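You operate a simulated robot arm through the tools that you are given. There is no shell and no other tool.

You are at the controls of a simulated robot arm. One attempt, no reset.

Task
Put things in order on the green bench by the room door. At the end: the grey lap brush stands where the orange sanding block stood; the orange sanding block stands where the grey paper weight stood; the grey paper weight is on the brown carton; the yellow felt pad from the green bench by the room door is on the grey supply box; whatever was shut is shut again. Leave all else as you found it, and nothing knocked over.

The check looks at the end state, three seconds after you hand in, the way a careful person would. Anything else that was tipped, shoved, dropped, spilled or broken makes it a failure.

Robot
A 6-joint arm with a two-finger parallel gripper, fixed in place. Base frame: the origin is on the floor under the middle of its stand, x ahead of it, y to its left, z up; the work surface is at about z = 820. Lengths are in mm, angles in rad, forces in N, time in s.
With the tool pointing down near the work surface it reaches from about 240 to 640 mm from the base axis. Its first joint turns from -1.152 to 1.152 rad. Payload 2.7 kg.
Tool frame: the origin (TCP) lies between the finger pads and is the grasp point; the fingertips stand 23 mm ahead of it; z points along the fingers, y is the line along which they close. Largest opening 94 mm; finger width 38, thickness 10; the body of the gripper, 54 by 96 mm, starts 39 mm behind the TCP.
Orientation is that of the tool frame in the base frame, as a unit quaternion [x, y, z, w]. With the fingers straight down and closing along the base's y, the tool's x points along the base's -x, its y along +y and its z along -z.

Tools
- The arm moves only by the tool move_arm. Its argument "moves" is one flat list of numbers, 7 for each row, row after row: the shift along the tool's x, y, z in mm, then the turn, a rotation vector about the tool's x, y, z in rad, then the finger opening in mm, from 0 to 94. In form: [dx, dy, dz, wx, wy, wz, grip, dx, dy, dz, wx, wy, wz, grip, ...]. A call has 1 to 20 rows; each row is the pose to reach, as a shift and turn from the pose commanded when the call began, along the tool's axes at that moment. A row lasts 0.2 s, in which the tool goes at most 50 mm and 0.15 rad; a call with a longer step from one row to the next is refused whole, and so is a gripper value outside its range. A pose out of reach is approached as far as the arm can. The call stops where the force on the tool passes 40 N (or 10 N more than at its start, if that is more) or the arm is blocked; 0.2 s more then pass. Each finger travels about 45 mm/s and halts on what it meets, pressing with about 32 N; the grip force reading is that of the motor and also rises with nothing between the fingers. The clock runs only during rows and for 0.2 s after the last one: add rows that repeat a pose to give the fingers time. The reply holds the time, the measured pose of the TCP, the force on the tool along the base axes, the opening and the grip force, in the units named above and with some noise, with the torque about the TCP (base axes, N m) and any sound that the robot's microphone picked up, and new pictures: "pictures" is both (left out), scene, wrist or none.
- Cameras (640 x 400 px; columns grow to the right, rows downward): "scene" is fixed at [56.5, -424.2, 1413.5]; the picture's right is [0.87, -0.49, 0.00], its down [-0.26, -0.45, -0.85] and it looks along [0.42, 0.74, -0.52] (base axes); focal length 332 px, centre (320, 200). "wrist" rides on the gripper at [86, 16, -74] in the tool frame; the picture's right is [-0.18, 0.98, 0.00], its down [-0.58, -0.11, -0.81] and it looks along [-0.79, -0.15, 0.59] (tool axes); focal length 243 px, centre (320, 200). There is no depth. A picture from a camera that has moved, and an enlarged one, comes with that camera's place and axes in the base frame and with its lens. The place of the scene camera against the robot may be out by one fixed shift of up to 12 mm in any direction.
- enlarge(camera, box): a new picture of the part [left, top, right, bottom] of that camera's present view, enlarged. The clock stands still meanwhile.
- hand_in(): hands the job in; it is judged then, once.

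Places have to be worked out from the pictures, the camera data and where the tool is seen. Open the gripper and draw the arm clear of the work before you hand the job in, unless the task says otherwise.

The tools are called after ">>>" by a JSON object that holds its "name" and its "arguments". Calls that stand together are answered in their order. move_arm: Moves the arm, as the interface text tells. Its arguments: {"type":"object","properties":{"moves":{"type":"array","items":{"type":"number"}},"pictures":{"type":"string","enum":["both","scene","wrist","none"]}},"required":["moves"]} The other tools are called the same way: enlarge (camera, box) takes an enlarged picture of a part of a camera's view; hand_in () hands the job in.

At the start:

```text
time_s: 0.0
eef_pos: [398.5, 163.6, 1111.0]
tool_rot: [0.001, 1.0, 0.0, 0.0]
wrist_force: [0.7, 0.0, -0.5]
wrist_torque: [0.02, 0.0, 0.03]
grip_width: 94.1
grasp_force: 0.0
```

scene: 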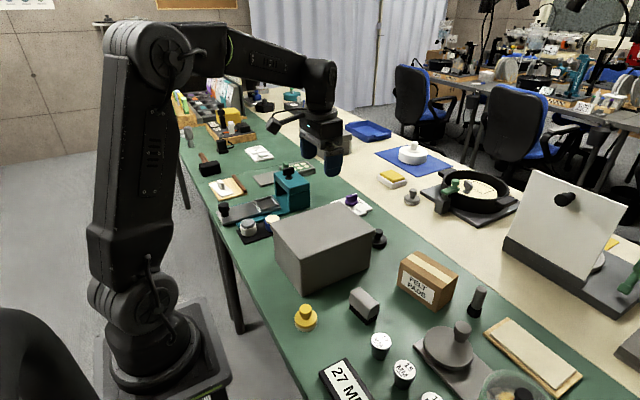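
wrist: 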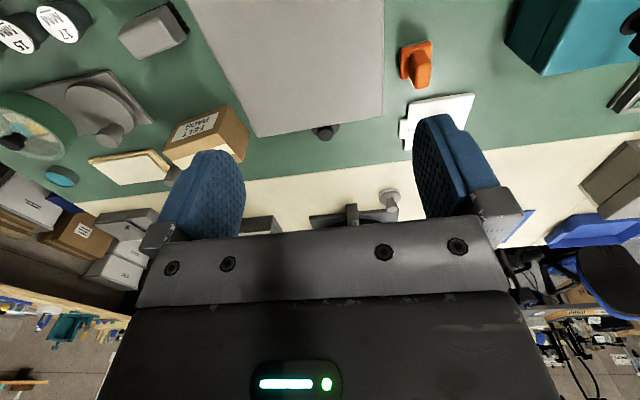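

I begin by looking closely at the scene before moving anything.

>>> {"name": "enlarge", "arguments": {"camera": "scene", "box": [200, 160, 400, 285]}}

>>> {"name": "enlarge", "arguments": {"camera": "scene", "box": [260, 240, 500, 390]}}

>>> {"name": "enlarge", "arguments": {"camera": "scene", "box": [340, 120, 640, 310]}}

>>> {"name": "enlarge", "arguments": {"camera": "wrist", "box": [0, 0, 320, 200]}}

>>> {"name": "enlarge", "arguments": {"camera": "wrist", "box": [320, 0, 640, 200]}}

```text
3.20 times, centred on (300, 222) of scene
camera zoom: at [56.5, -424.2, 1413.5], right [0.87, -0.49, 0.0], down [-0.26, -0.45, -0.85], along [0.42, 0.74, -0.52], focal length 1061 px, centre (384, 128)
```

zoom: 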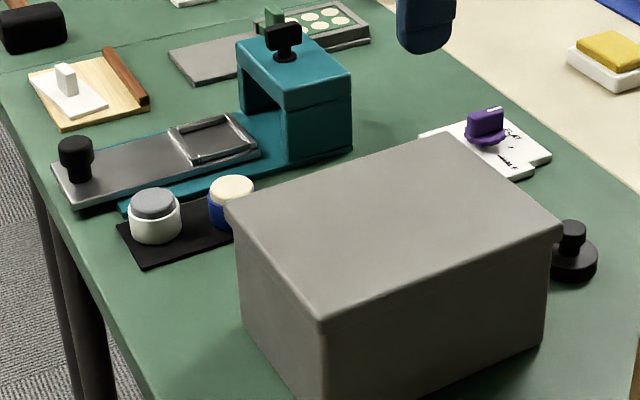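

```text
2.67 times, centred on (380, 315) of scene
camera zoom: at [56.5, -424.2, 1413.5], right [0.87, -0.49, 0.0], down [-0.26, -0.45, -0.85], along [0.42, 0.74, -0.52], focal length 884 px, centre (160, -107)
```

zoom: 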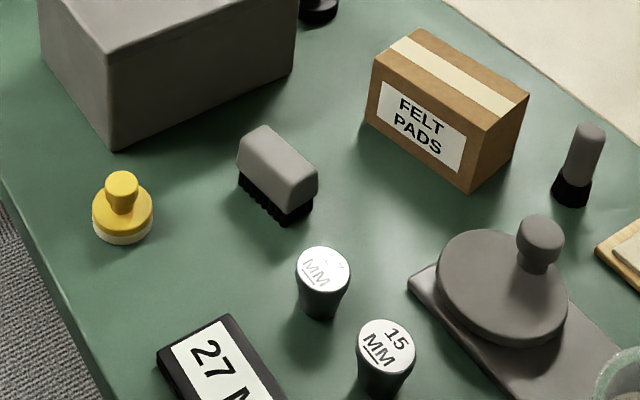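

```text
2.11 times, centred on (490, 215) of scene
camera zoom: at [56.5, -424.2, 1413.5], right [0.87, -0.49, 0.0], down [-0.26, -0.45, -0.85], along [0.42, 0.74, -0.52], focal length 698 px, centre (-38, 168)
```

zoom: 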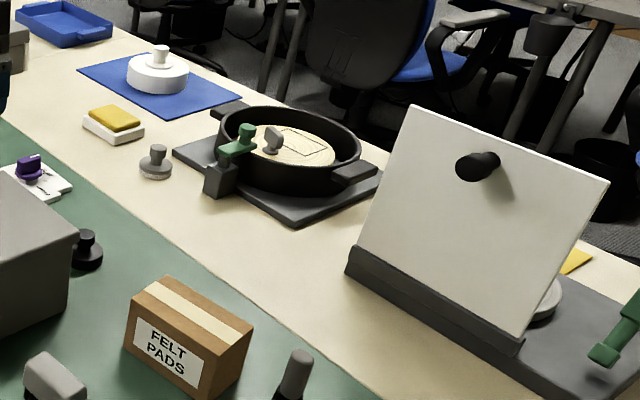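

```text
2.00 times, centred on (160, 100) of wrist
camera zoom: at [311.7, 179.1, 1183.9], right [0.18, 0.98, 0.0], down [0.58, -0.11, 0.81], along [0.79, -0.15, -0.59], focal length 485 px, centre (640, 400)
```

zoom: 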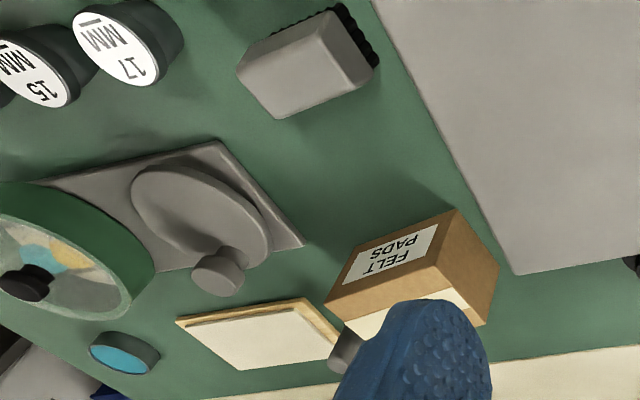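

```text
2.00 times, centred on (480, 100) of wrist
camera zoom: at [311.7, 179.1, 1183.9], right [0.18, 0.98, 0.0], down [0.58, -0.11, 0.81], along [0.79, -0.15, -0.59], focal length 485 px, centre (0, 400)
```

zoom: 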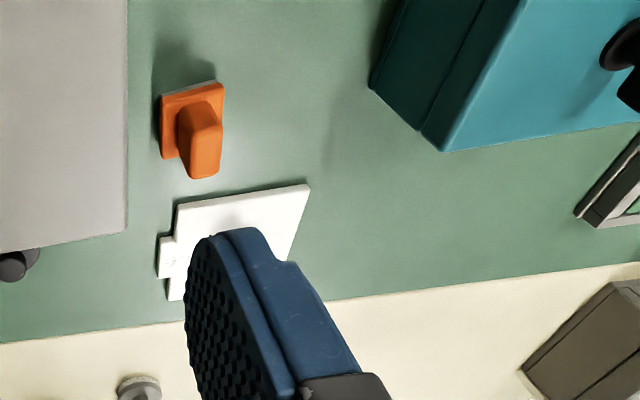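

The supply box's top seems to span about x 292–503, y 87–242 at z≈914. I need a better look at which object is the grey paper weight, so I survey the right side of the bench from high up with the tool tilted so the wrist camera looks down.

>>> {"name": "move_arm", "arguments": {"moves": [0, -40, -6, 0, 0.07, 0, 94, 0, -80, -12, 0, 0.14, 0, 94, 0, -120, -18, 0, 0.21, 0, 94, 0, -160, -24, 0, 0.28, 0, 94, 0, -200, -30, 0, 0.35, 0, 94, 0, -240, -36, 0, 0.42, 0, 94, 0, -280, -42, 0, 0.49, 0, 94, 0, -310, -48, 0, 0.56, 0, 94], "pictures": "both"}}

```text
time_s: 1.8
eef_pos: [395.9, -147.2, 1160.0]
tool_rot: [0.0, 0.961, 0.0, -0.276]
wrist_force: [0.5, -0.5, 0.2]
wrist_torque: [0.02, -0.02, 0.0]
grip_width: 94.3
grasp_force: 0.1
camera wrist: at [363.4, -131.1, 1267.4], right [0.16, 0.98, -0.1], down [0.92, -0.11, 0.37], along [0.36, -0.15, -0.92], focal length 243 px, centre (320, 200)
```

scene: 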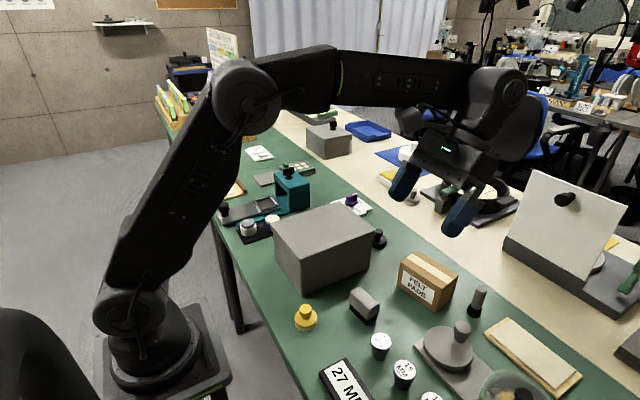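
wrist: 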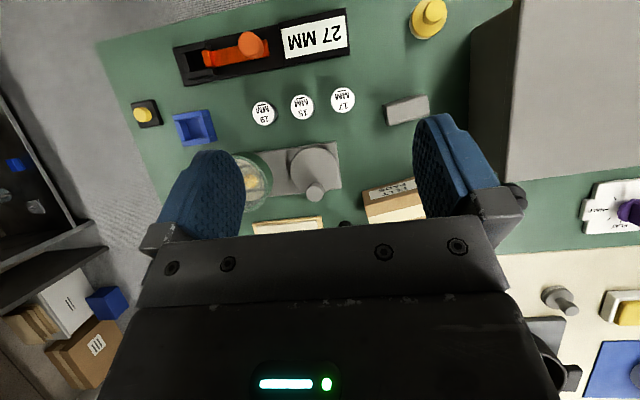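

The right side shows more objects (a yellow-topped black block, blue tray, label bar). I enlarge those areas.

>>> {"name": "enlarge", "arguments": {"camera": "wrist", "box": [80, 0, 280, 125]}}

>>> {"name": "enlarge", "arguments": {"camera": "wrist", "box": [220, 80, 440, 230]}}

>>> {"name": "enlarge", "arguments": {"camera": "wrist", "box": [440, 120, 640, 400]}}

>>> {"name": "enlarge", "arguments": {"camera": "scene", "box": [140, 70, 380, 220]}}

>>> {"name": "enlarge", "arguments": {"camera": "wrist", "box": [370, 0, 520, 130]}}

```text
3.20 times, centred on (180, 62) of wrist
camera zoom: at [363.4, -131.1, 1267.4], right [0.16, 0.98, -0.1], down [0.92, -0.11, 0.37], along [0.36, -0.15, -0.92], focal length 776 px, centre (768, 640)
```

zoom: 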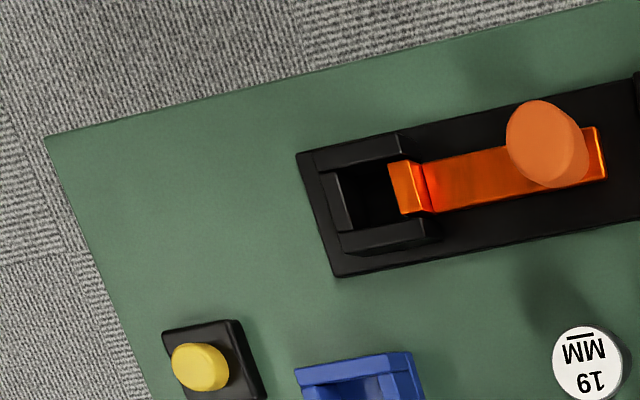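

```text
2.67 times, centred on (330, 155) of wrist
camera zoom: at [363.4, -131.1, 1267.4], right [0.16, 0.98, -0.1], down [0.92, -0.11, 0.37], along [0.36, -0.15, -0.92], focal length 647 px, centre (293, 320)
```

zoom: 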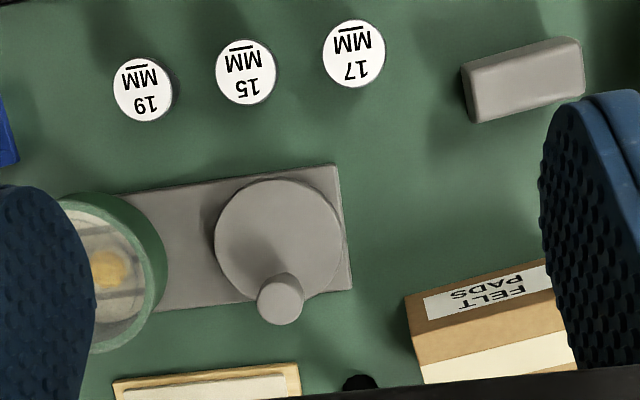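

```text
1.43 times, centred on (540, 260) of wrist
camera zoom: at [363.4, -131.1, 1267.4], right [0.16, 0.98, -0.1], down [0.92, -0.11, 0.37], along [0.36, -0.15, -0.92], focal length 347 px, centre (6, 114)
```

zoom: 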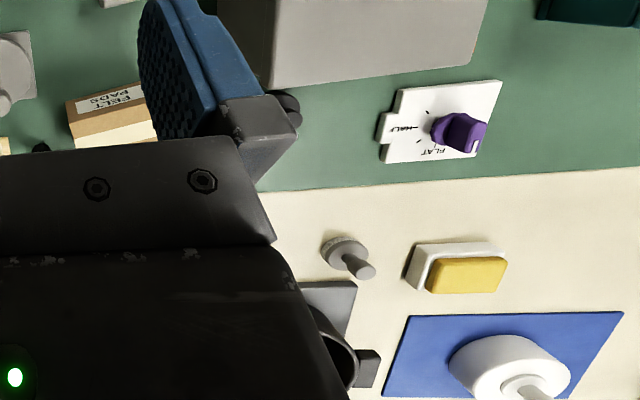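

```text
2.67 times, centred on (260, 145) of scene
camera zoom: at [56.5, -424.2, 1413.5], right [0.87, -0.49, 0.0], down [-0.26, -0.45, -0.85], along [0.42, 0.74, -0.52], focal length 884 px, centre (480, 347)
```

zoom: 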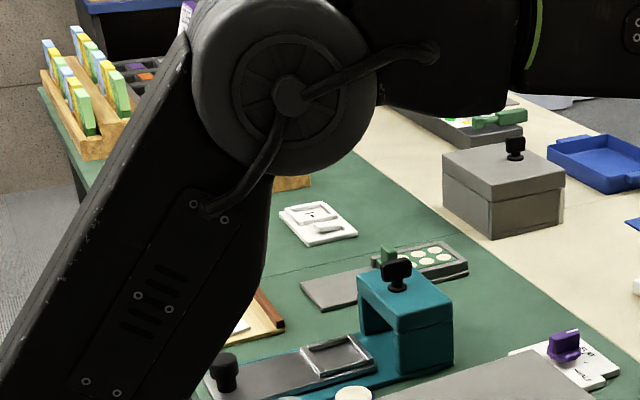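

```text
3.08 times, centred on (445, 65) of wrist
camera zoom: at [363.4, -131.1, 1267.4], right [0.16, 0.98, -0.1], down [0.92, -0.11, 0.37], along [0.36, -0.15, -0.92], focal length 746 px, centre (-65, 615)
```

zoom: 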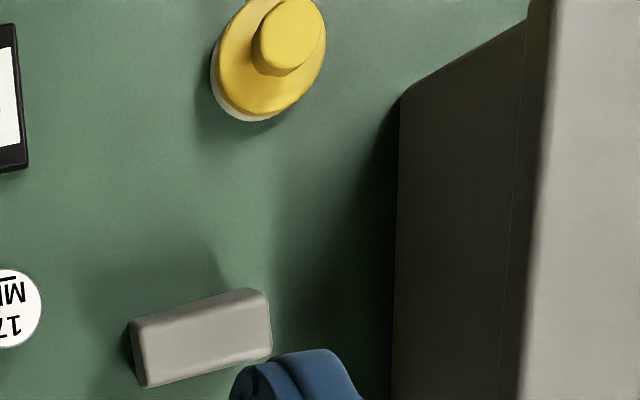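

There is a lidded glass bowl with something yellow in it at about (479,-336), and another yellow-topped black block. I go further right to look into the bowl and at that corner.

>>> {"name": "move_arm", "arguments": {"moves": [-20, -33, -3.5, 0, 0, 0, 94, -39, -66, -7, 0, 0, 0, 94, -59, -100, -10.5, 0, 0, 0, 94, -78.6, -133, -13.9, 0, 0, 0, 94], "pictures": "both"}}

```text
time_s: 2.8
eef_pos: [432.3, -266.8, 1102.6]
tool_rot: [0.0, 0.961, -0.001, -0.276]
wrist_force: [0.3, -0.8, 0.1]
wrist_torque: [-0.01, 0.03, 0.01]
grip_width: 94.0
grasp_force: 0.1
out of reach, approached as far as the arm can: row 2, 3, 4
camera wrist: at [398.9, -250.7, 1210.6], right [0.16, 0.98, -0.1], down [0.92, -0.11, 0.38], along [0.36, -0.15, -0.92], focal length 243 px, centre (320, 200)
```

scene: 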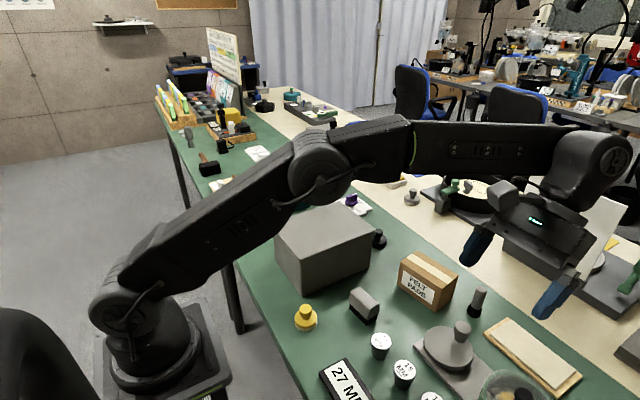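
wrist: 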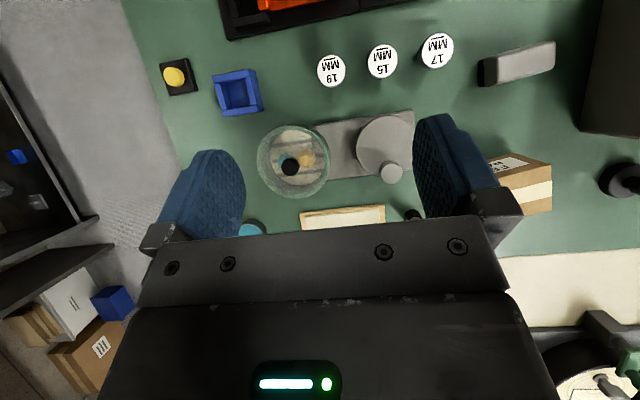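

>>> {"name": "enlarge", "arguments": {"camera": "wrist", "box": [230, 90, 430, 240]}}

>>> {"name": "enlarge", "arguments": {"camera": "wrist", "box": [130, 30, 290, 140]}}

>>> {"name": "enlarge", "arguments": {"camera": "scene", "box": [400, 270, 600, 400]}}

>>> {"name": "enlarge", "arguments": {"camera": "scene", "box": [150, 50, 350, 180]}}

```text
2.67 times, centred on (330, 165) of wrist
camera zoom: at [398.9, -250.7, 1210.6], right [0.16, 0.98, -0.1], down [0.92, -0.11, 0.38], along [0.36, -0.15, -0.92], focal length 647 px, centre (293, 293)
```

zoom: 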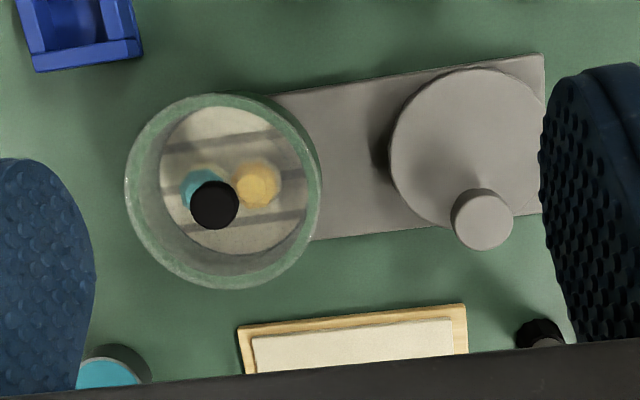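

```text
3.64 times, centred on (210, 85) of wrist
camera zoom: at [398.9, -250.7, 1210.6], right [0.16, 0.98, -0.1], down [0.92, -0.11, 0.38], along [0.36, -0.15, -0.92], focal length 882 px, centre (720, 618)
```

zoom: 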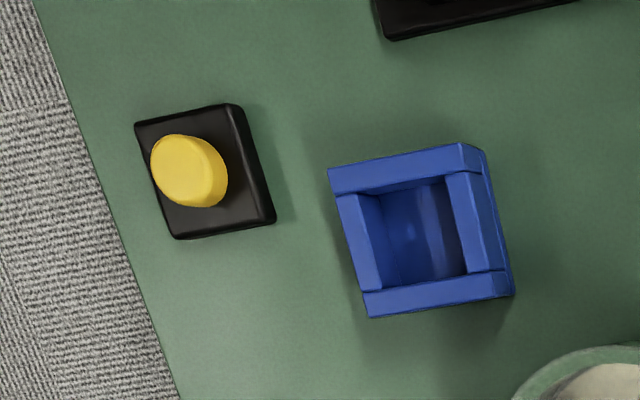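

```text
3.08 times, centred on (500, 335) of scene
camera zoom: at [56.5, -424.2, 1413.5], right [0.87, -0.49, 0.0], down [-0.26, -0.45, -0.85], along [0.42, 0.74, -0.52], focal length 1020 px, centre (-234, -215)
```

zoom: 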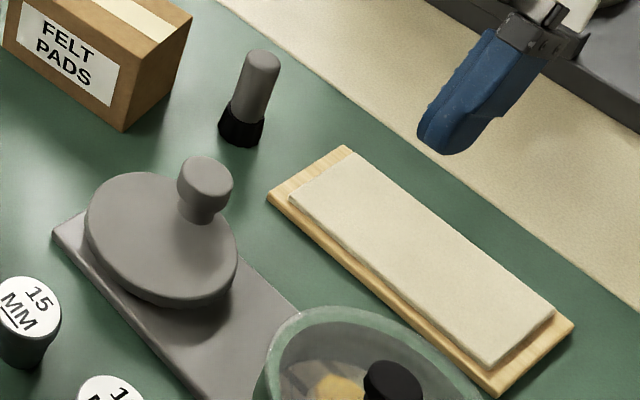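

```text
3.08 times, centred on (250, 115) of scene
camera zoom: at [56.5, -424.2, 1413.5], right [0.87, -0.49, 0.0], down [-0.26, -0.45, -0.85], along [0.42, 0.74, -0.52], focal length 1020 px, centre (535, 462)
```

zoom: 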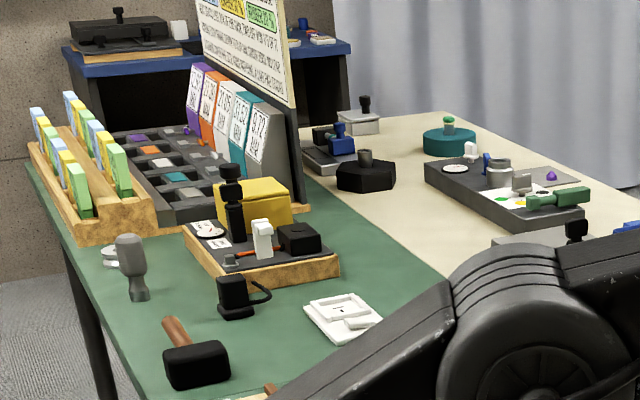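

No obvious paper weight on the right so far; the upright grey/black cylinder near (596,-158) needs a look later. Now I survey the area behind and left of the supply box.

>>> {"name": "move_arm", "arguments": {"moves": [7, 43, 1, 0, 0, 0, 94, 15, 87, 1, 0, 0, 0, 94, 22, 130, 2, 0, 0, 0, 94, 30, 173, 3, 0, 0, 0, 94, 37, 217, 4, 0, 0, 0, 94, 44, 260, 4, 0, 0, 0, 94, 52, 303, 5, 0, 0, 0, 94, 59, 347, 6, 0, 0, 0, 94, 67, 390, 6, 0, 0, 0, 94, 74, 433, 7, 0, 0, 0, 94, 82, 477, 8, 0, 0, 0, 94, 89, 520, 9, 0, 0, 0, 94], "pictures": "wrist"}}

```text
time_s: 5.4
eef_pos: [354.3, 255.4, 1140.6]
tool_rot: [0.0, 0.961, -0.001, -0.277]
wrist_force: [-0.3, -0.1, 0.4]
wrist_torque: [0.01, 0.02, 0.0]
grip_width: 94.2
grasp_force: 0.1
camera wrist: at [320.7, 270.1, 1248.4], right [0.16, 0.98, -0.1], down [0.92, -0.11, 0.37], along [0.36, -0.15, -0.92], focal length 243 px, centre (320, 200)
```

wrist: 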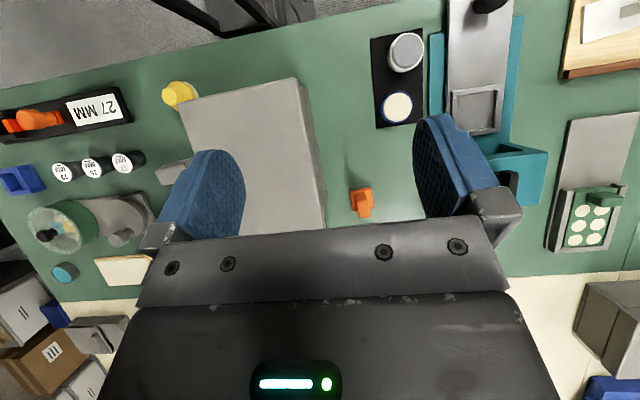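

Only the orange block sits behind the box here. I continue the survey to the left end of the bench.

>>> {"name": "move_arm", "arguments": {"moves": [10, 40, 0, 0, 0, 0.1, 94, 20, 80, 0, 0, 0, 0.2, 94, 30, 120, 0, 0, 0, 0.3, 94, 40, 160, 0, 0, 0, 0.4, 94], "pictures": "both"}}

```text
time_s: 6.4
eef_pos: [305.9, 403.2, 1150.1]
tool_rot: [0.192, 0.942, -0.054, -0.27]
wrist_force: [-0.6, 0.7, 0.6]
wrist_torque: [-0.05, 0.02, 0.0]
grip_width: 94.2
grasp_force: 0.0
out of reach, approached as far as the arm can: row 3, 4
camera wrist: at [283.4, 451.6, 1250.1], right [0.47, 0.83, -0.29], down [0.84, -0.33, 0.42], along [0.26, -0.45, -0.86], focal length 243 px, centre (320, 200)
```

scene: 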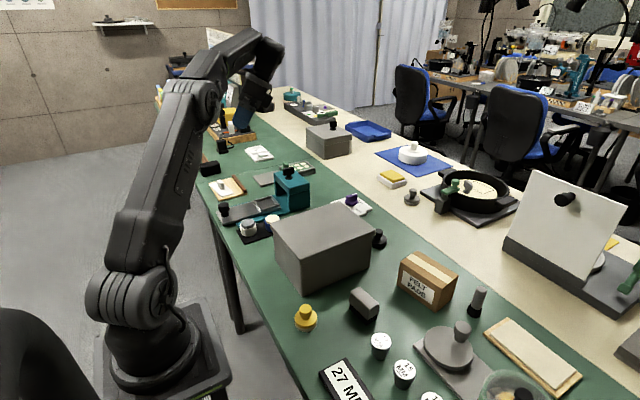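
wrist: 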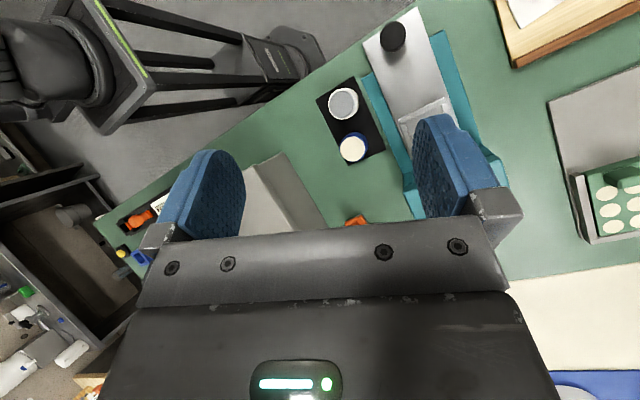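

Nothing labelled yet as paper weight. I look closer at the box, the black knob object next to it, and the upright cylinder in the scene view.

>>> {"name": "enlarge", "arguments": {"camera": "scene", "box": [265, 190, 395, 300]}}

>>> {"name": "enlarge", "arguments": {"camera": "scene", "box": [345, 255, 425, 330]}}

>>> {"name": "enlarge", "arguments": {"camera": "scene", "box": [450, 270, 510, 330]}}

>>> {"name": "enlarge", "arguments": {"camera": "scene", "box": [370, 160, 450, 210]}}

>>> {"name": "enlarge", "arguments": {"camera": "scene", "box": [200, 160, 330, 250]}}

>>> {"name": "enlarge", "arguments": {"camera": "wrist", "box": [300, 0, 640, 250]}}

```text
3.64 times, centred on (330, 245) of scene
camera zoom: at [56.5, -424.3, 1413.5], right [0.87, -0.49, 0.0], down [-0.26, -0.45, -0.85], along [0.42, 0.74, -0.52], focal length 1206 px, centre (284, 36)
```

zoom: 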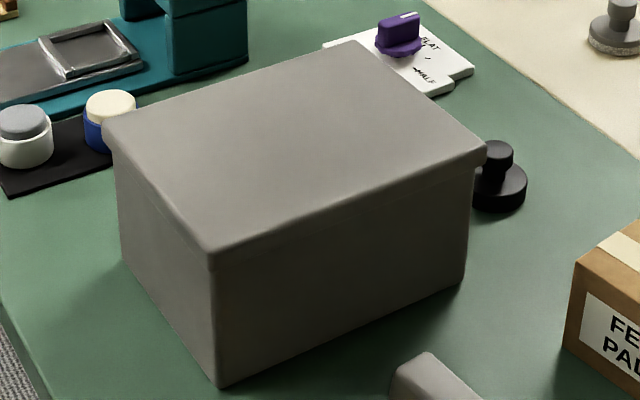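

```text
5.33 times, centred on (385, 292) of scene
camera zoom: at [56.5, -424.3, 1413.5], right [0.87, -0.49, 0.0], down [-0.26, -0.45, -0.85], along [0.42, 0.74, -0.52], focal length 1769 px, centre (-27, -293)
```

zoom: 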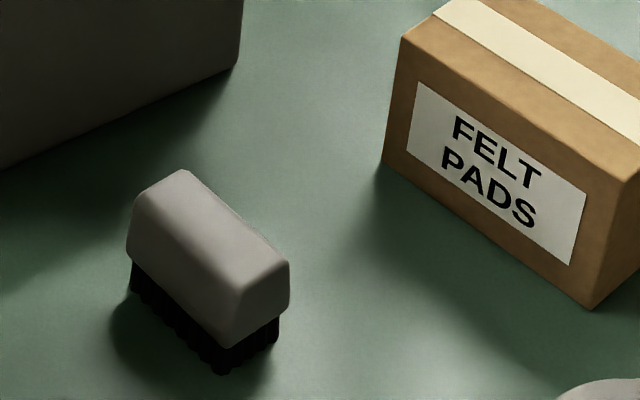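

```text
6.67 times, centred on (480, 300) of scene
camera zoom: at [56.5, -424.3, 1413.5], right [0.87, -0.49, 0.0], down [-0.26, -0.45, -0.85], along [0.42, 0.74, -0.52], focal length 2211 px, centre (-747, -467)
```

zoom: 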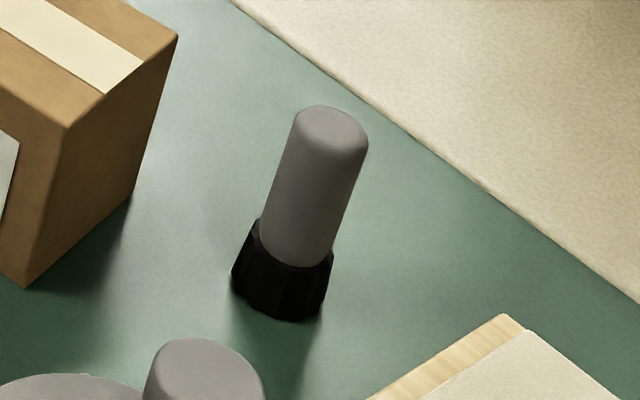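

```text
8.00 times, centred on (410, 185) of scene
camera zoom: at [56.5, -424.3, 1413.5], right [0.87, -0.49, 0.0], down [-0.26, -0.45, -0.85], along [0.42, 0.74, -0.52], focal length 2653 px, centre (-400, 320)
```

zoom: 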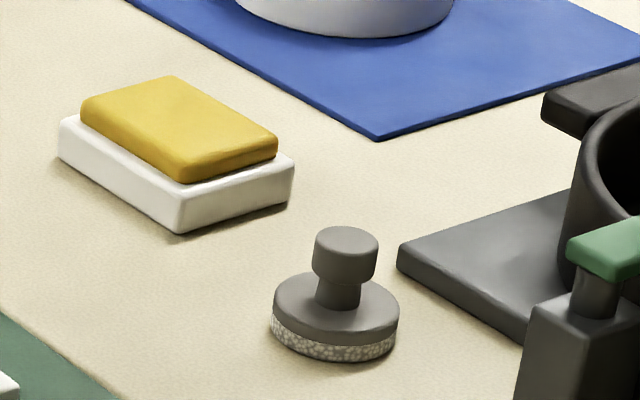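

```text
4.44 times, centred on (265, 205) of scene
camera zoom: at [56.5, -424.3, 1413.5], right [0.87, -0.49, 0.0], down [-0.26, -0.45, -0.85], along [0.42, 0.74, -0.52], focal length 1474 px, centre (564, 178)
```

zoom: 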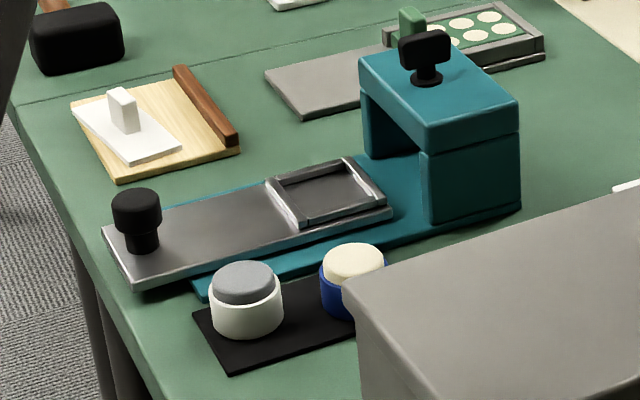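

```text
1.60 times, centred on (470, 125) of wrist
camera zoom: at [283.4, 451.6, 1250.1], right [0.47, 0.83, -0.29], down [0.84, -0.33, 0.42], along [0.26, -0.45, -0.86], focal length 388 px, centre (80, 320)
```

zoom: 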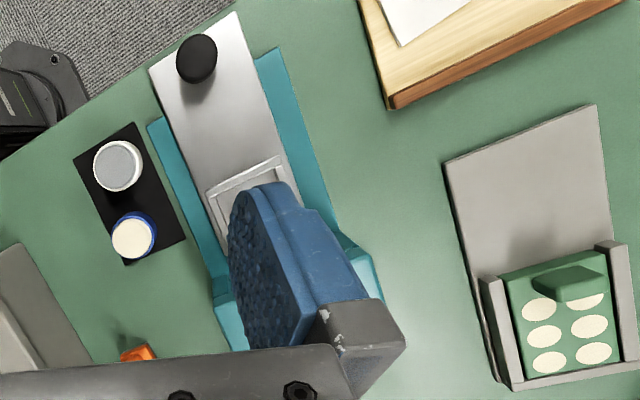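

The box has an overhanging lid with no handle visible. I move to look at the area between the box, carton, cylinder and black knob from nearer.

>>> {"name": "move_arm", "arguments": {"moves": [0, -45, 0, 0, 0, -0.1, 94, 0, -90, 0, 0, 0, -0.2, 94, 0, -135, 0, 0, 0, -0.3, 94, 0, -180, 0, 0, 0, -0.4, 94, 0, -225, 0, 0, 0, -0.4, 94, 0, -270, 0, 0, 0, -0.4, 94, 0, -315, 0, 0, 0, -0.4, 94, 0, -360, 0, 0, 0, -0.4, 94], "pictures": "wrist"}}

```text
time_s: 8.2
eef_pos: [186.1, 73.6, 1218.5]
tool_rot: [-0.001, 0.961, 0.0, -0.276]
wrist_force: [0.6, 0.1, 0.2]
wrist_torque: [0.0, 0.01, 0.02]
grip_width: 93.9
grasp_force: 0.0
out of reach, approached as far as the arm can: row 8
camera wrist: at [152.8, 88.9, 1325.5], right [0.16, 0.98, -0.1], down [0.92, -0.11, 0.38], along [0.36, -0.15, -0.92], focal length 243 px, centre (320, 200)
```

wrist: 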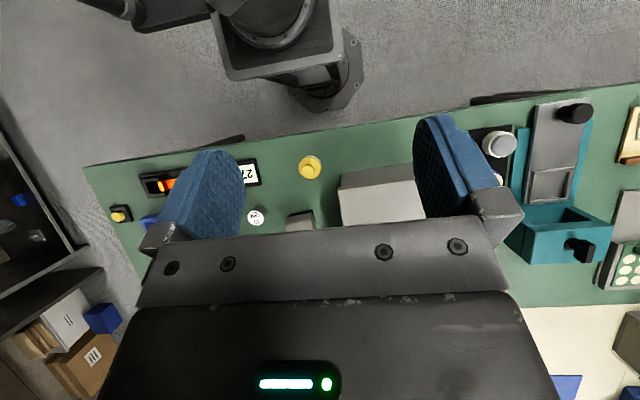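

I ended nearer the base than intended since the tool axes had been turned; still a useful view. I enlarge the box and the teal press.

>>> {"name": "enlarge", "arguments": {"camera": "wrist", "box": [460, 80, 640, 300]}}

>>> {"name": "enlarge", "arguments": {"camera": "wrist", "box": [230, 130, 450, 240]}}

```text
1.82 times, centred on (550, 190) of wrist
camera zoom: at [152.8, 88.9, 1325.5], right [0.16, 0.98, -0.1], down [0.92, -0.11, 0.38], along [0.36, -0.15, -0.92], focal length 441 px, centre (-98, 218)
```

zoom: 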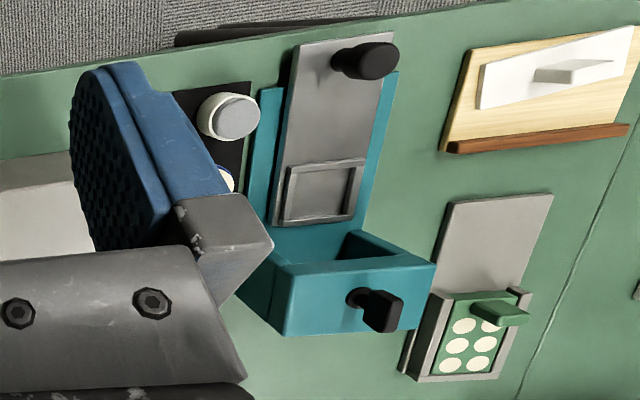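

```text
2.91 times, centred on (340, 185) of wrist
camera zoom: at [152.8, 88.9, 1325.5], right [0.16, 0.98, -0.1], down [0.92, -0.11, 0.38], along [0.36, -0.15, -0.92], focal length 706 px, centre (262, 244)
```

zoom: 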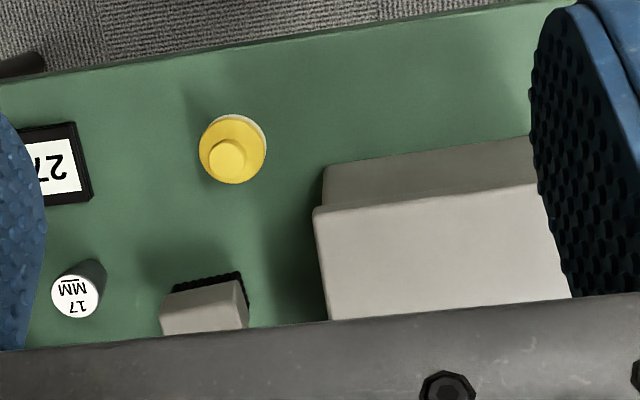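

The lid's overhang is clear on the base side. I move forward to look at the carton, cylinder and the far side of the box.

>>> {"name": "move_arm", "arguments": {"moves": [-42, -12, -7, 0, -0.05, 0, 94, -83, -25, -14, 0, -0.1, 0, 94, -125, -37, -20, 0, -0.15, 0, 94, -167, -49, -27, 0, -0.2, 0, 94, -208, -62, -34, 0, -0.25, 0, 94, -250, -74, -41, 0, -0.26, 0, 94], "pictures": "wrist"}}

```text
time_s: 9.6
eef_pos: [423.4, -1.2, 1118.4]
tool_rot: [0.0, 0.989, 0.001, -0.149]
wrist_force: [-0.1, 0.4, 0.6]
wrist_torque: [-0.02, 0.02, 0.0]
grip_width: 94.3
grasp_force: 0.1
camera wrist: at [362.9, 14.9, 1212.6], right [0.18, 0.98, -0.05], down [0.79, -0.11, 0.6], along [0.58, -0.15, -0.8], focal length 243 px, centre (320, 200)
```

wrist: 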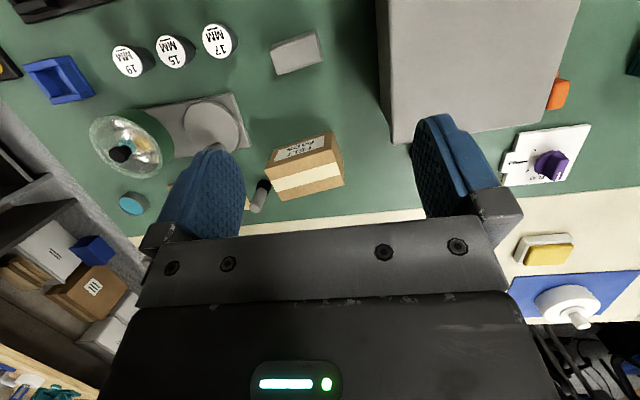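

I untilt and then yaw the wrist so the camera can look at the black knob object and the far side of the box.

>>> {"name": "move_arm", "arguments": {"moves": [0, 0, 0, 0, -0.15, 0, 94, 0, 0, 0, 0, -0.3, 0, 94], "pictures": "none"}}

>>> {"name": "move_arm", "arguments": {"moves": [-10, -10, 0, 0, 0, -0.14, 94, -20, -20, 0, 0, 0, -0.28, 94, -30, -30, 0, 0, 0, -0.42, 94, -40, -40, 0, 0, 0, -0.56, 94, -50, -40, 0, 0, 0, -0.7, 94, -60, -40, 0, 0, 0, -0.84, 94, -70, -40, 0, 0, 0, -0.98, 94, -80, -40, 0, 0, 0, -1.12, 94, -90, -40, 0, 0, 0, -1.26, 94, -100, -40, 0, 0, 0, -1.4, 94, -100, -40, 0, 0, 0, -1.54, 94, -100, -40, 0, 0, 0, -1.68, 94], "pictures": "both"}}

```text
time_s: 10.2
eef_pos: [422.4, -0.9, 1117.4]
tool_rot: [0.0, 1.0, 0.0, 0.001]
wrist_force: [0.1, 0.2, -0.2]
wrist_torque: [0.03, 0.01, -0.01]
grip_width: 93.8
grasp_force: 0.0
```

```text
time_s: 12.8
eef_pos: [521.8, -40.1, 1119.8]
tool_rot: [0.745, -0.667, 0.001, 0.001]
wrist_force: [0.4, -0.8, -0.7]
wrist_torque: [0.01, 0.07, 0.03]
grip_width: 94.1
grasp_force: 0.1
camera wrist: at [515.8, -128.1, 1192.1], right [-1.0, 0.07, 0.0], down [0.04, 0.59, 0.81], along [0.06, 0.8, -0.59], focal length 243 px, centre (320, 200)
```

scene: 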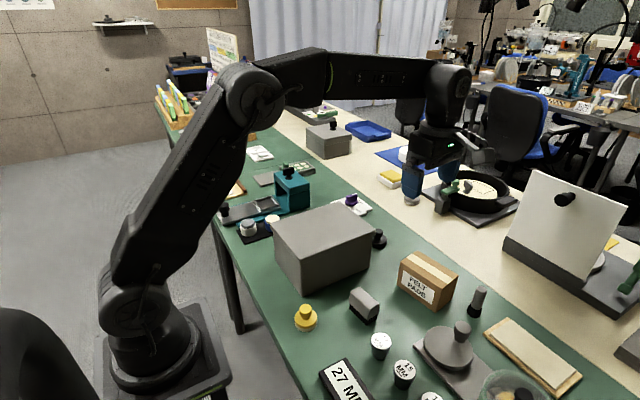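
wrist: 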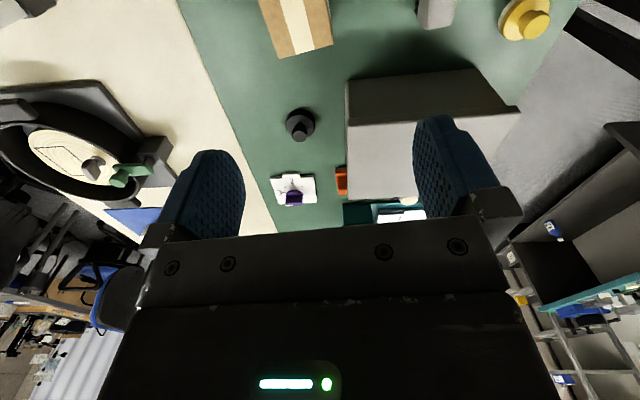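

The black/charcoal knob object by the box is visible now. I enlarge it and the box.

>>> {"name": "enlarge", "arguments": {"camera": "wrist", "box": [260, 80, 360, 210]}}

>>> {"name": "enlarge", "arguments": {"camera": "wrist", "box": [330, 40, 540, 220]}}

>>> {"name": "enlarge", "arguments": {"camera": "scene", "box": [355, 220, 405, 260]}}

```text
3.08 times, centred on (310, 145) of wrist
camera zoom: at [515.8, -128.1, 1192.1], right [-1.0, 0.07, 0.0], down [0.04, 0.59, 0.81], along [0.06, 0.8, -0.59], focal length 746 px, centre (351, 369)
```

zoom: 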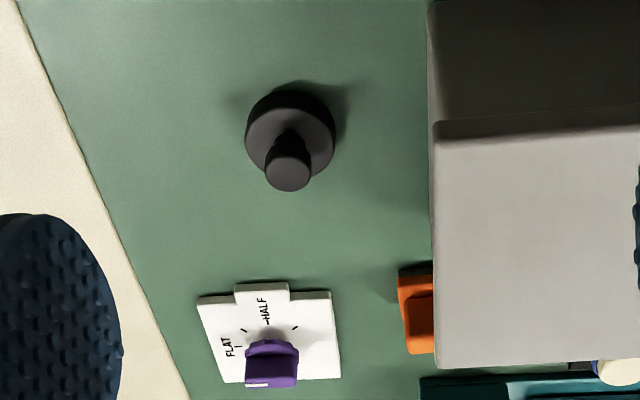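

```text
2.22 times, centred on (435, 130) of wrist
camera zoom: at [515.8, -128.1, 1192.1], right [-1.0, 0.07, 0.0], down [0.04, 0.59, 0.81], along [0.06, 0.8, -0.59], focal length 539 px, centre (64, 356)
```

zoom: 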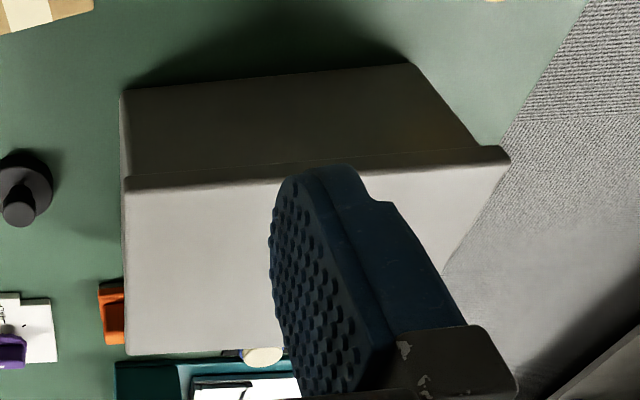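

```text
10.00 times, centred on (380, 240) of scene
camera zoom: at [56.5, -424.2, 1413.5], right [0.87, -0.49, 0.0], down [-0.26, -0.45, -0.85], along [0.42, 0.74, -0.52], focal length 3316 px, centre (-280, -200)
```

zoom: 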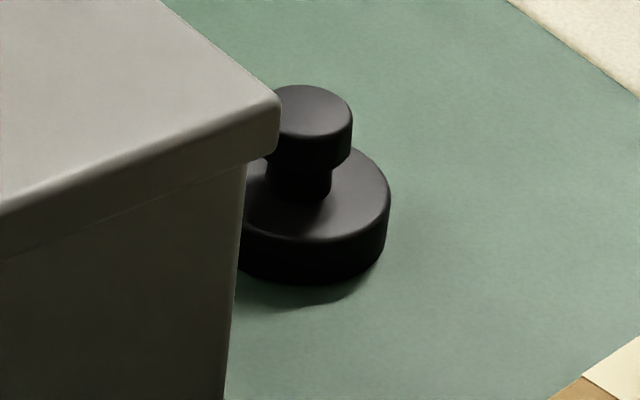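

That one is black, so it may be a differently-coloured weight. I turn back and take a low look at the disc-on-plate, the bowl and the cylinder on the right side.

>>> {"name": "move_arm", "arguments": {"moves": [11, 17, 0, 0, 0, 0.14, 94, 21, 34, 0, 0, 0, 0.28, 94, 32, 52, 0, 0, 0, 0.42, 94, 43, 69, 0, 0, 0, 0.56, 94, 53, 86, 0, 0, 0, 0.7, 94, 64, 103, 0, 0, 0, 0.84, 94, 75, 121, 0, 0, 0, 0.98, 94, 85, 138, 0, 0, 0, 1.12, 94, 96, 155, 0, 0, 0, 1.26, 94, 107, 172, 0, 0, 0, 1.4, 94, 117, 190, 0, 0, 0, 1.54, 94, 128, 207, 0, 0, 0, 1.68, 94], "pictures": "none"}}

>>> {"name": "move_arm", "arguments": {"moves": [5, 0, 40, 0, 0, 0, 94, 10, 0, 80, 0, 0, 0, 94, 15, 0, 120, 0, 0, 0, 94, 20, 0, 150, 0, 0, 0, 94], "pictures": "both"}}

```text
time_s: 15.4
eef_pos: [330.5, -190.0, 1117.7]
tool_rot: [0.001, 1.0, 0.0, 0.001]
wrist_force: [-0.1, 0.0, -0.1]
wrist_torque: [-0.04, -0.03, 0.0]
grip_width: 94.1
grasp_force: 0.0
```

```text
time_s: 16.4
eef_pos: [309.6, -191.0, 969.2]
tool_rot: [0.0, 1.0, 0.001, 0.0]
wrist_force: [1.3, 0.0, 0.1]
wrist_torque: [0.01, -0.01, 0.0]
grip_width: 94.2
grasp_force: 0.1
camera wrist: at [224.9, -174.6, 1042.0], right [0.18, 0.98, 0.0], down [0.58, -0.11, 0.81], along [0.79, -0.15, -0.59], focal length 243 px, centre (320, 200)
```

scene: 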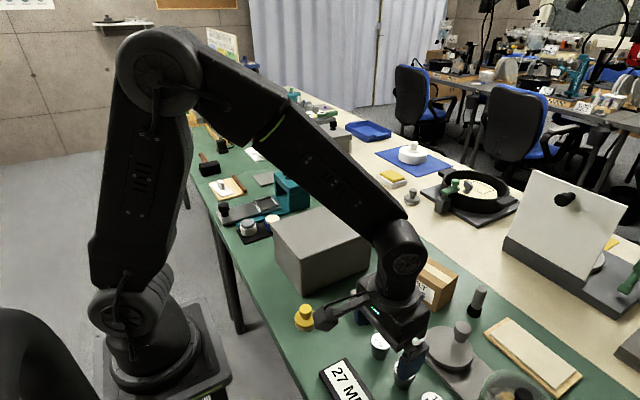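
wrist: 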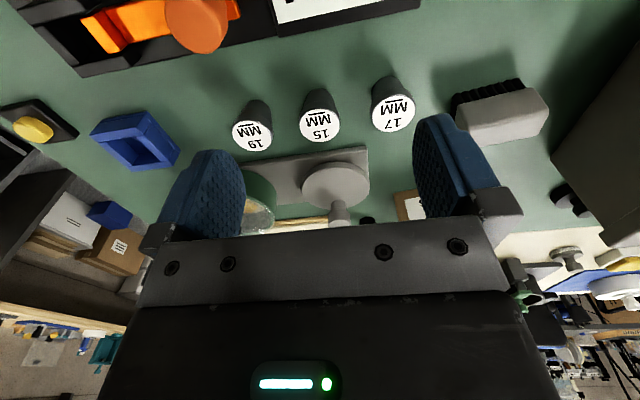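

>>> {"name": "enlarge", "arguments": {"camera": "wrist", "box": [220, 120, 420, 240]}}

>>> {"name": "enlarge", "arguments": {"camera": "wrist", "box": [420, 40, 640, 240]}}

>>> {"name": "enlarge", "arguments": {"camera": "wrist", "box": [0, 0, 280, 180]}}

```text
3.20 times, centred on (320, 180) of wrist
camera zoom: at [224.9, -174.6, 1042.0], right [0.18, 0.98, 0.0], down [0.58, -0.11, 0.81], along [0.79, -0.15, -0.59], focal length 776 px, centre (320, 264)
```

zoom: 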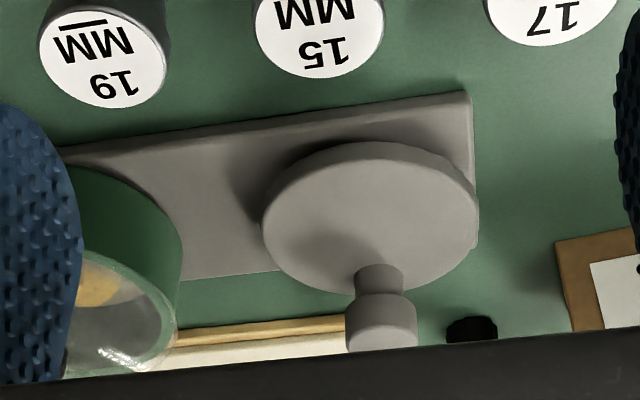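

```text
2.00 times, centred on (530, 140) of wrist
camera zoom: at [224.9, -174.6, 1042.0], right [0.18, 0.98, 0.0], down [0.58, -0.11, 0.81], along [0.79, -0.15, -0.59], focal length 485 px, centre (-100, 320)
```

zoom: 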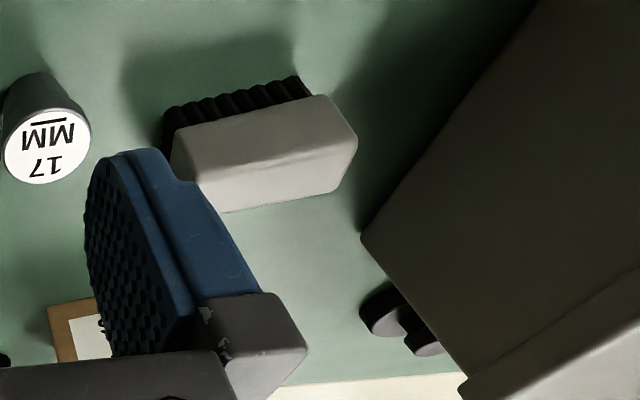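

```text
2.22 times, centred on (140, 90) of wrist
camera zoom: at [224.9, -174.6, 1042.0], right [0.18, 0.98, 0.0], down [0.58, -0.11, 0.81], along [0.79, -0.15, -0.59], focal length 539 px, centre (720, 444)
```

zoom: 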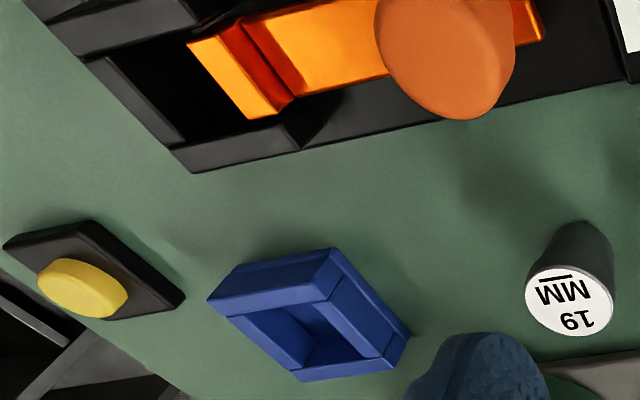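

The disc on the grey plate has a central tall knob; I want a side view of it plus the bowl and cylinder. I rise, yaw +90°, and look toward −y from beside the brush.

>>> {"name": "move_arm", "arguments": {"moves": [0, 10, -45, 0, 0, 0.143, 94, 0, 20, -85, 0, 0, 0.286, 94, -15, 40, -85, 0, 0, 0.429, 94, -30, 60, -85, 0, 0, 0.571, 94, -45, 80, -85, 0, 0, 0.714, 94, -60, 100, -85, 0, 0, 0.857, 94, -75, 120, -85, 0, 0, 1.0, 94, -90, 140, -70, 0, 0, 1.143, 94, -105, 150, -50, 0, 0, 1.286, 94, -115, 150, -30, 0, 0, 1.429, 94, -120, 150, -10, 0, 0, 1.571, 94], "pictures": "both"}}

```text
time_s: 18.8
eef_pos: [429.3, -39.5, 977.6]
tool_rot: [0.707, 0.707, 0.0, 0.0]
wrist_force: [0.3, 0.4, -0.6]
wrist_torque: [0.02, 0.0, -0.02]
grip_width: 93.9
grasp_force: 0.0
camera wrist: at [446.7, 46.9, 1051.1], right [0.98, -0.19, 0.0], down [-0.11, -0.58, 0.81], along [-0.15, -0.79, -0.59], focal length 243 px, centre (320, 200)
```

scene: 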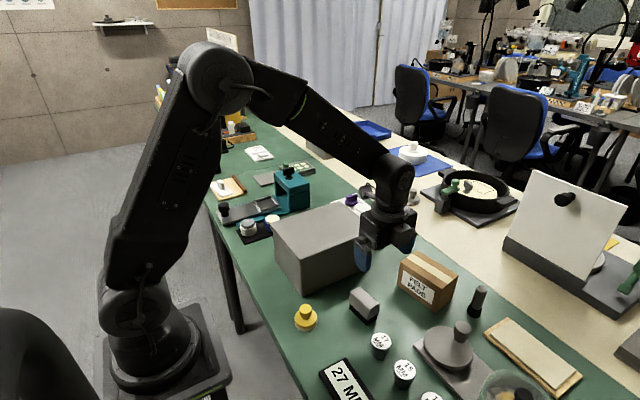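
wrist: 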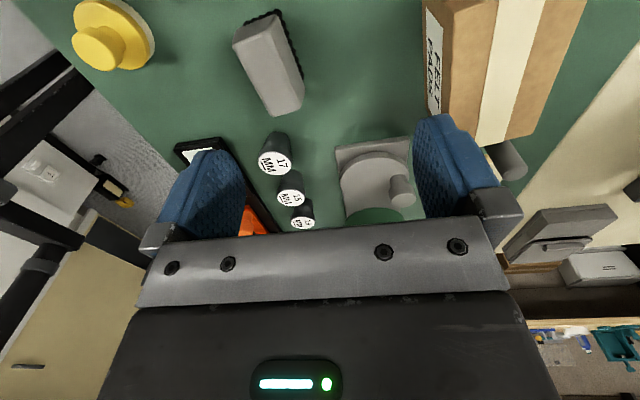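

>>> {"name": "enlarge", "arguments": {"camera": "wrist", "box": [320, 120, 430, 230]}}

>>> {"name": "enlarge", "arguments": {"camera": "wrist", "box": [400, 0, 620, 200]}}

>>> {"name": "enlarge", "arguments": {"camera": "wrist", "box": [50, 0, 330, 130]}}

```text
3.64 times, centred on (375, 175) of wrist
camera zoom: at [446.7, 46.9, 1051.1], right [0.98, -0.19, 0.0], down [-0.11, -0.58, 0.81], along [-0.15, -0.79, -0.59], focal length 882 px, centre (120, 291)
```

zoom: 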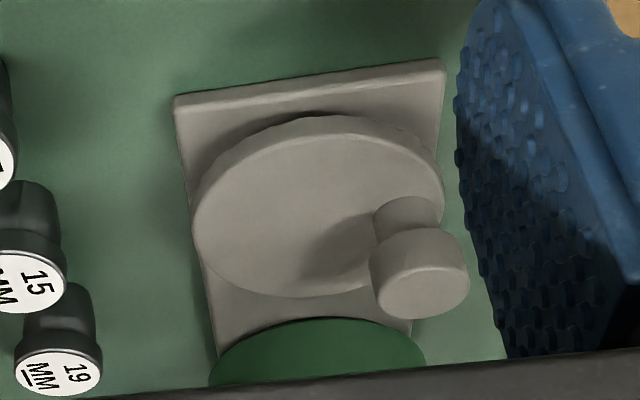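

```text
2.00 times, centred on (510, 100) of wrist
camera zoom: at [446.7, 46.9, 1051.1], right [0.98, -0.19, 0.0], down [-0.11, -0.58, 0.81], along [-0.15, -0.79, -0.59], focal length 485 px, centre (-60, 400)
```

zoom: 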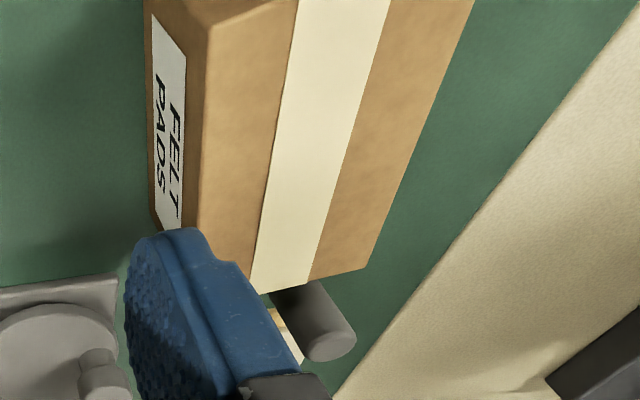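

```text
2.29 times, centred on (190, 65) of wrist
camera zoom: at [446.7, 46.9, 1051.1], right [0.98, -0.19, 0.0], down [-0.11, -0.58, 0.81], along [-0.15, -0.79, -0.59], focal length 555 px, centre (617, 509)
```

zoom: 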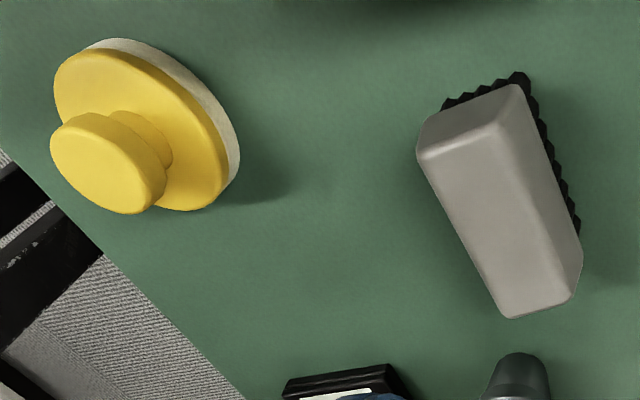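

The brush and yellow felt pad (with its white felt underside) are clear. The knob on the big disc is off-centre, so that is a swivel cover. Now I look closely at the upright cylinder near (596,-158).

>>> {"name": "move_arm", "arguments": {"moves": [-10, 5, -30, 0, 0, -0.143, 94, -20, 10, -50, 0, 0, -0.286, 94, -30, 15, -60, 0, 0, -0.429, 94, -40, 20, -60, 0, 0, -0.571, 94, -50, 25, -60, 0, 0, -0.714, 94, -60, 30, -60, 0, 0, -0.857, 94, -70, 35, -60, 0, 0, -1.0, 94, -80, 40, -60, 0, 0, -1.143, 94, -90, 45, -40, 0, 0, -1.286, 94, -100, 50, -20, 0, 0, -1.429, 94, -100, 50, 5, 0, 0, -1.571, 94], "pictures": "wrist"}}

>>> {"name": "enlarge", "arguments": {"camera": "wrist", "box": [230, 80, 430, 240]}}

>>> {"name": "enlarge", "arguments": {"camera": "wrist", "box": [0, 0, 250, 200]}}

```text
time_s: 21.2
eef_pos: [477.8, -139.3, 972.4]
tool_rot: [-0.001, 1.0, 0.0, 0.001]
wrist_force: [1.0, 0.4, 0.1]
wrist_torque: [0.01, 0.0, 0.02]
grip_width: 94.0
grasp_force: 0.0
camera wrist: at [393.7, -124.2, 1045.2], right [0.18, 0.98, 0.0], down [0.58, -0.11, 0.81], along [0.79, -0.15, -0.59], focal length 243 px, centre (320, 200)
```

wrist: 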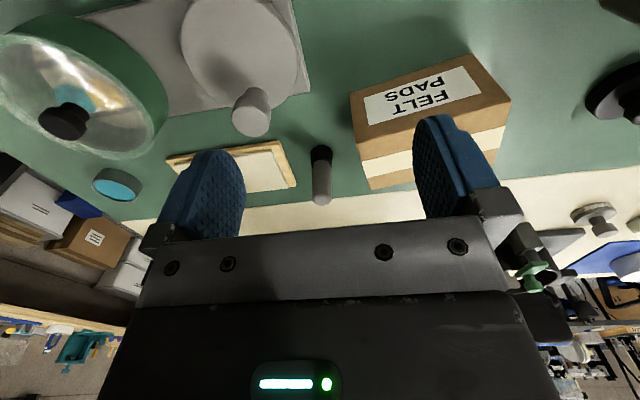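

```text
2.50 times, centred on (330, 160) of wrist
camera zoom: at [393.7, -124.2, 1045.2], right [0.18, 0.98, 0.0], down [0.58, -0.11, 0.81], along [0.79, -0.15, -0.59], focal length 606 px, centre (295, 300)
```

zoom: 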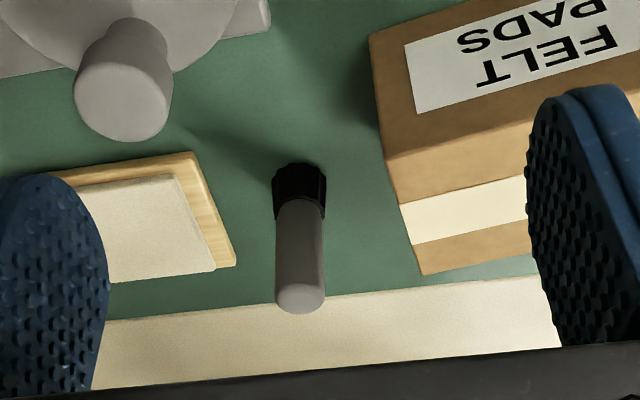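

```text
2.00 times, centred on (125, 100) of wrist
camera zoom: at [393.7, -124.2, 1045.2], right [0.18, 0.98, 0.0], down [0.58, -0.11, 0.81], along [0.79, -0.15, -0.59], focal length 485 px, centre (710, 400)
```

zoom: 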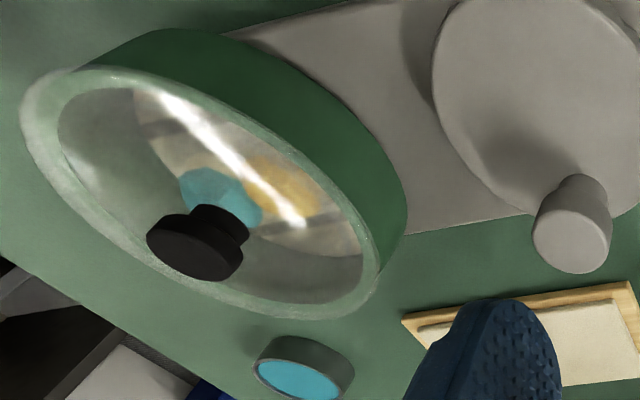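

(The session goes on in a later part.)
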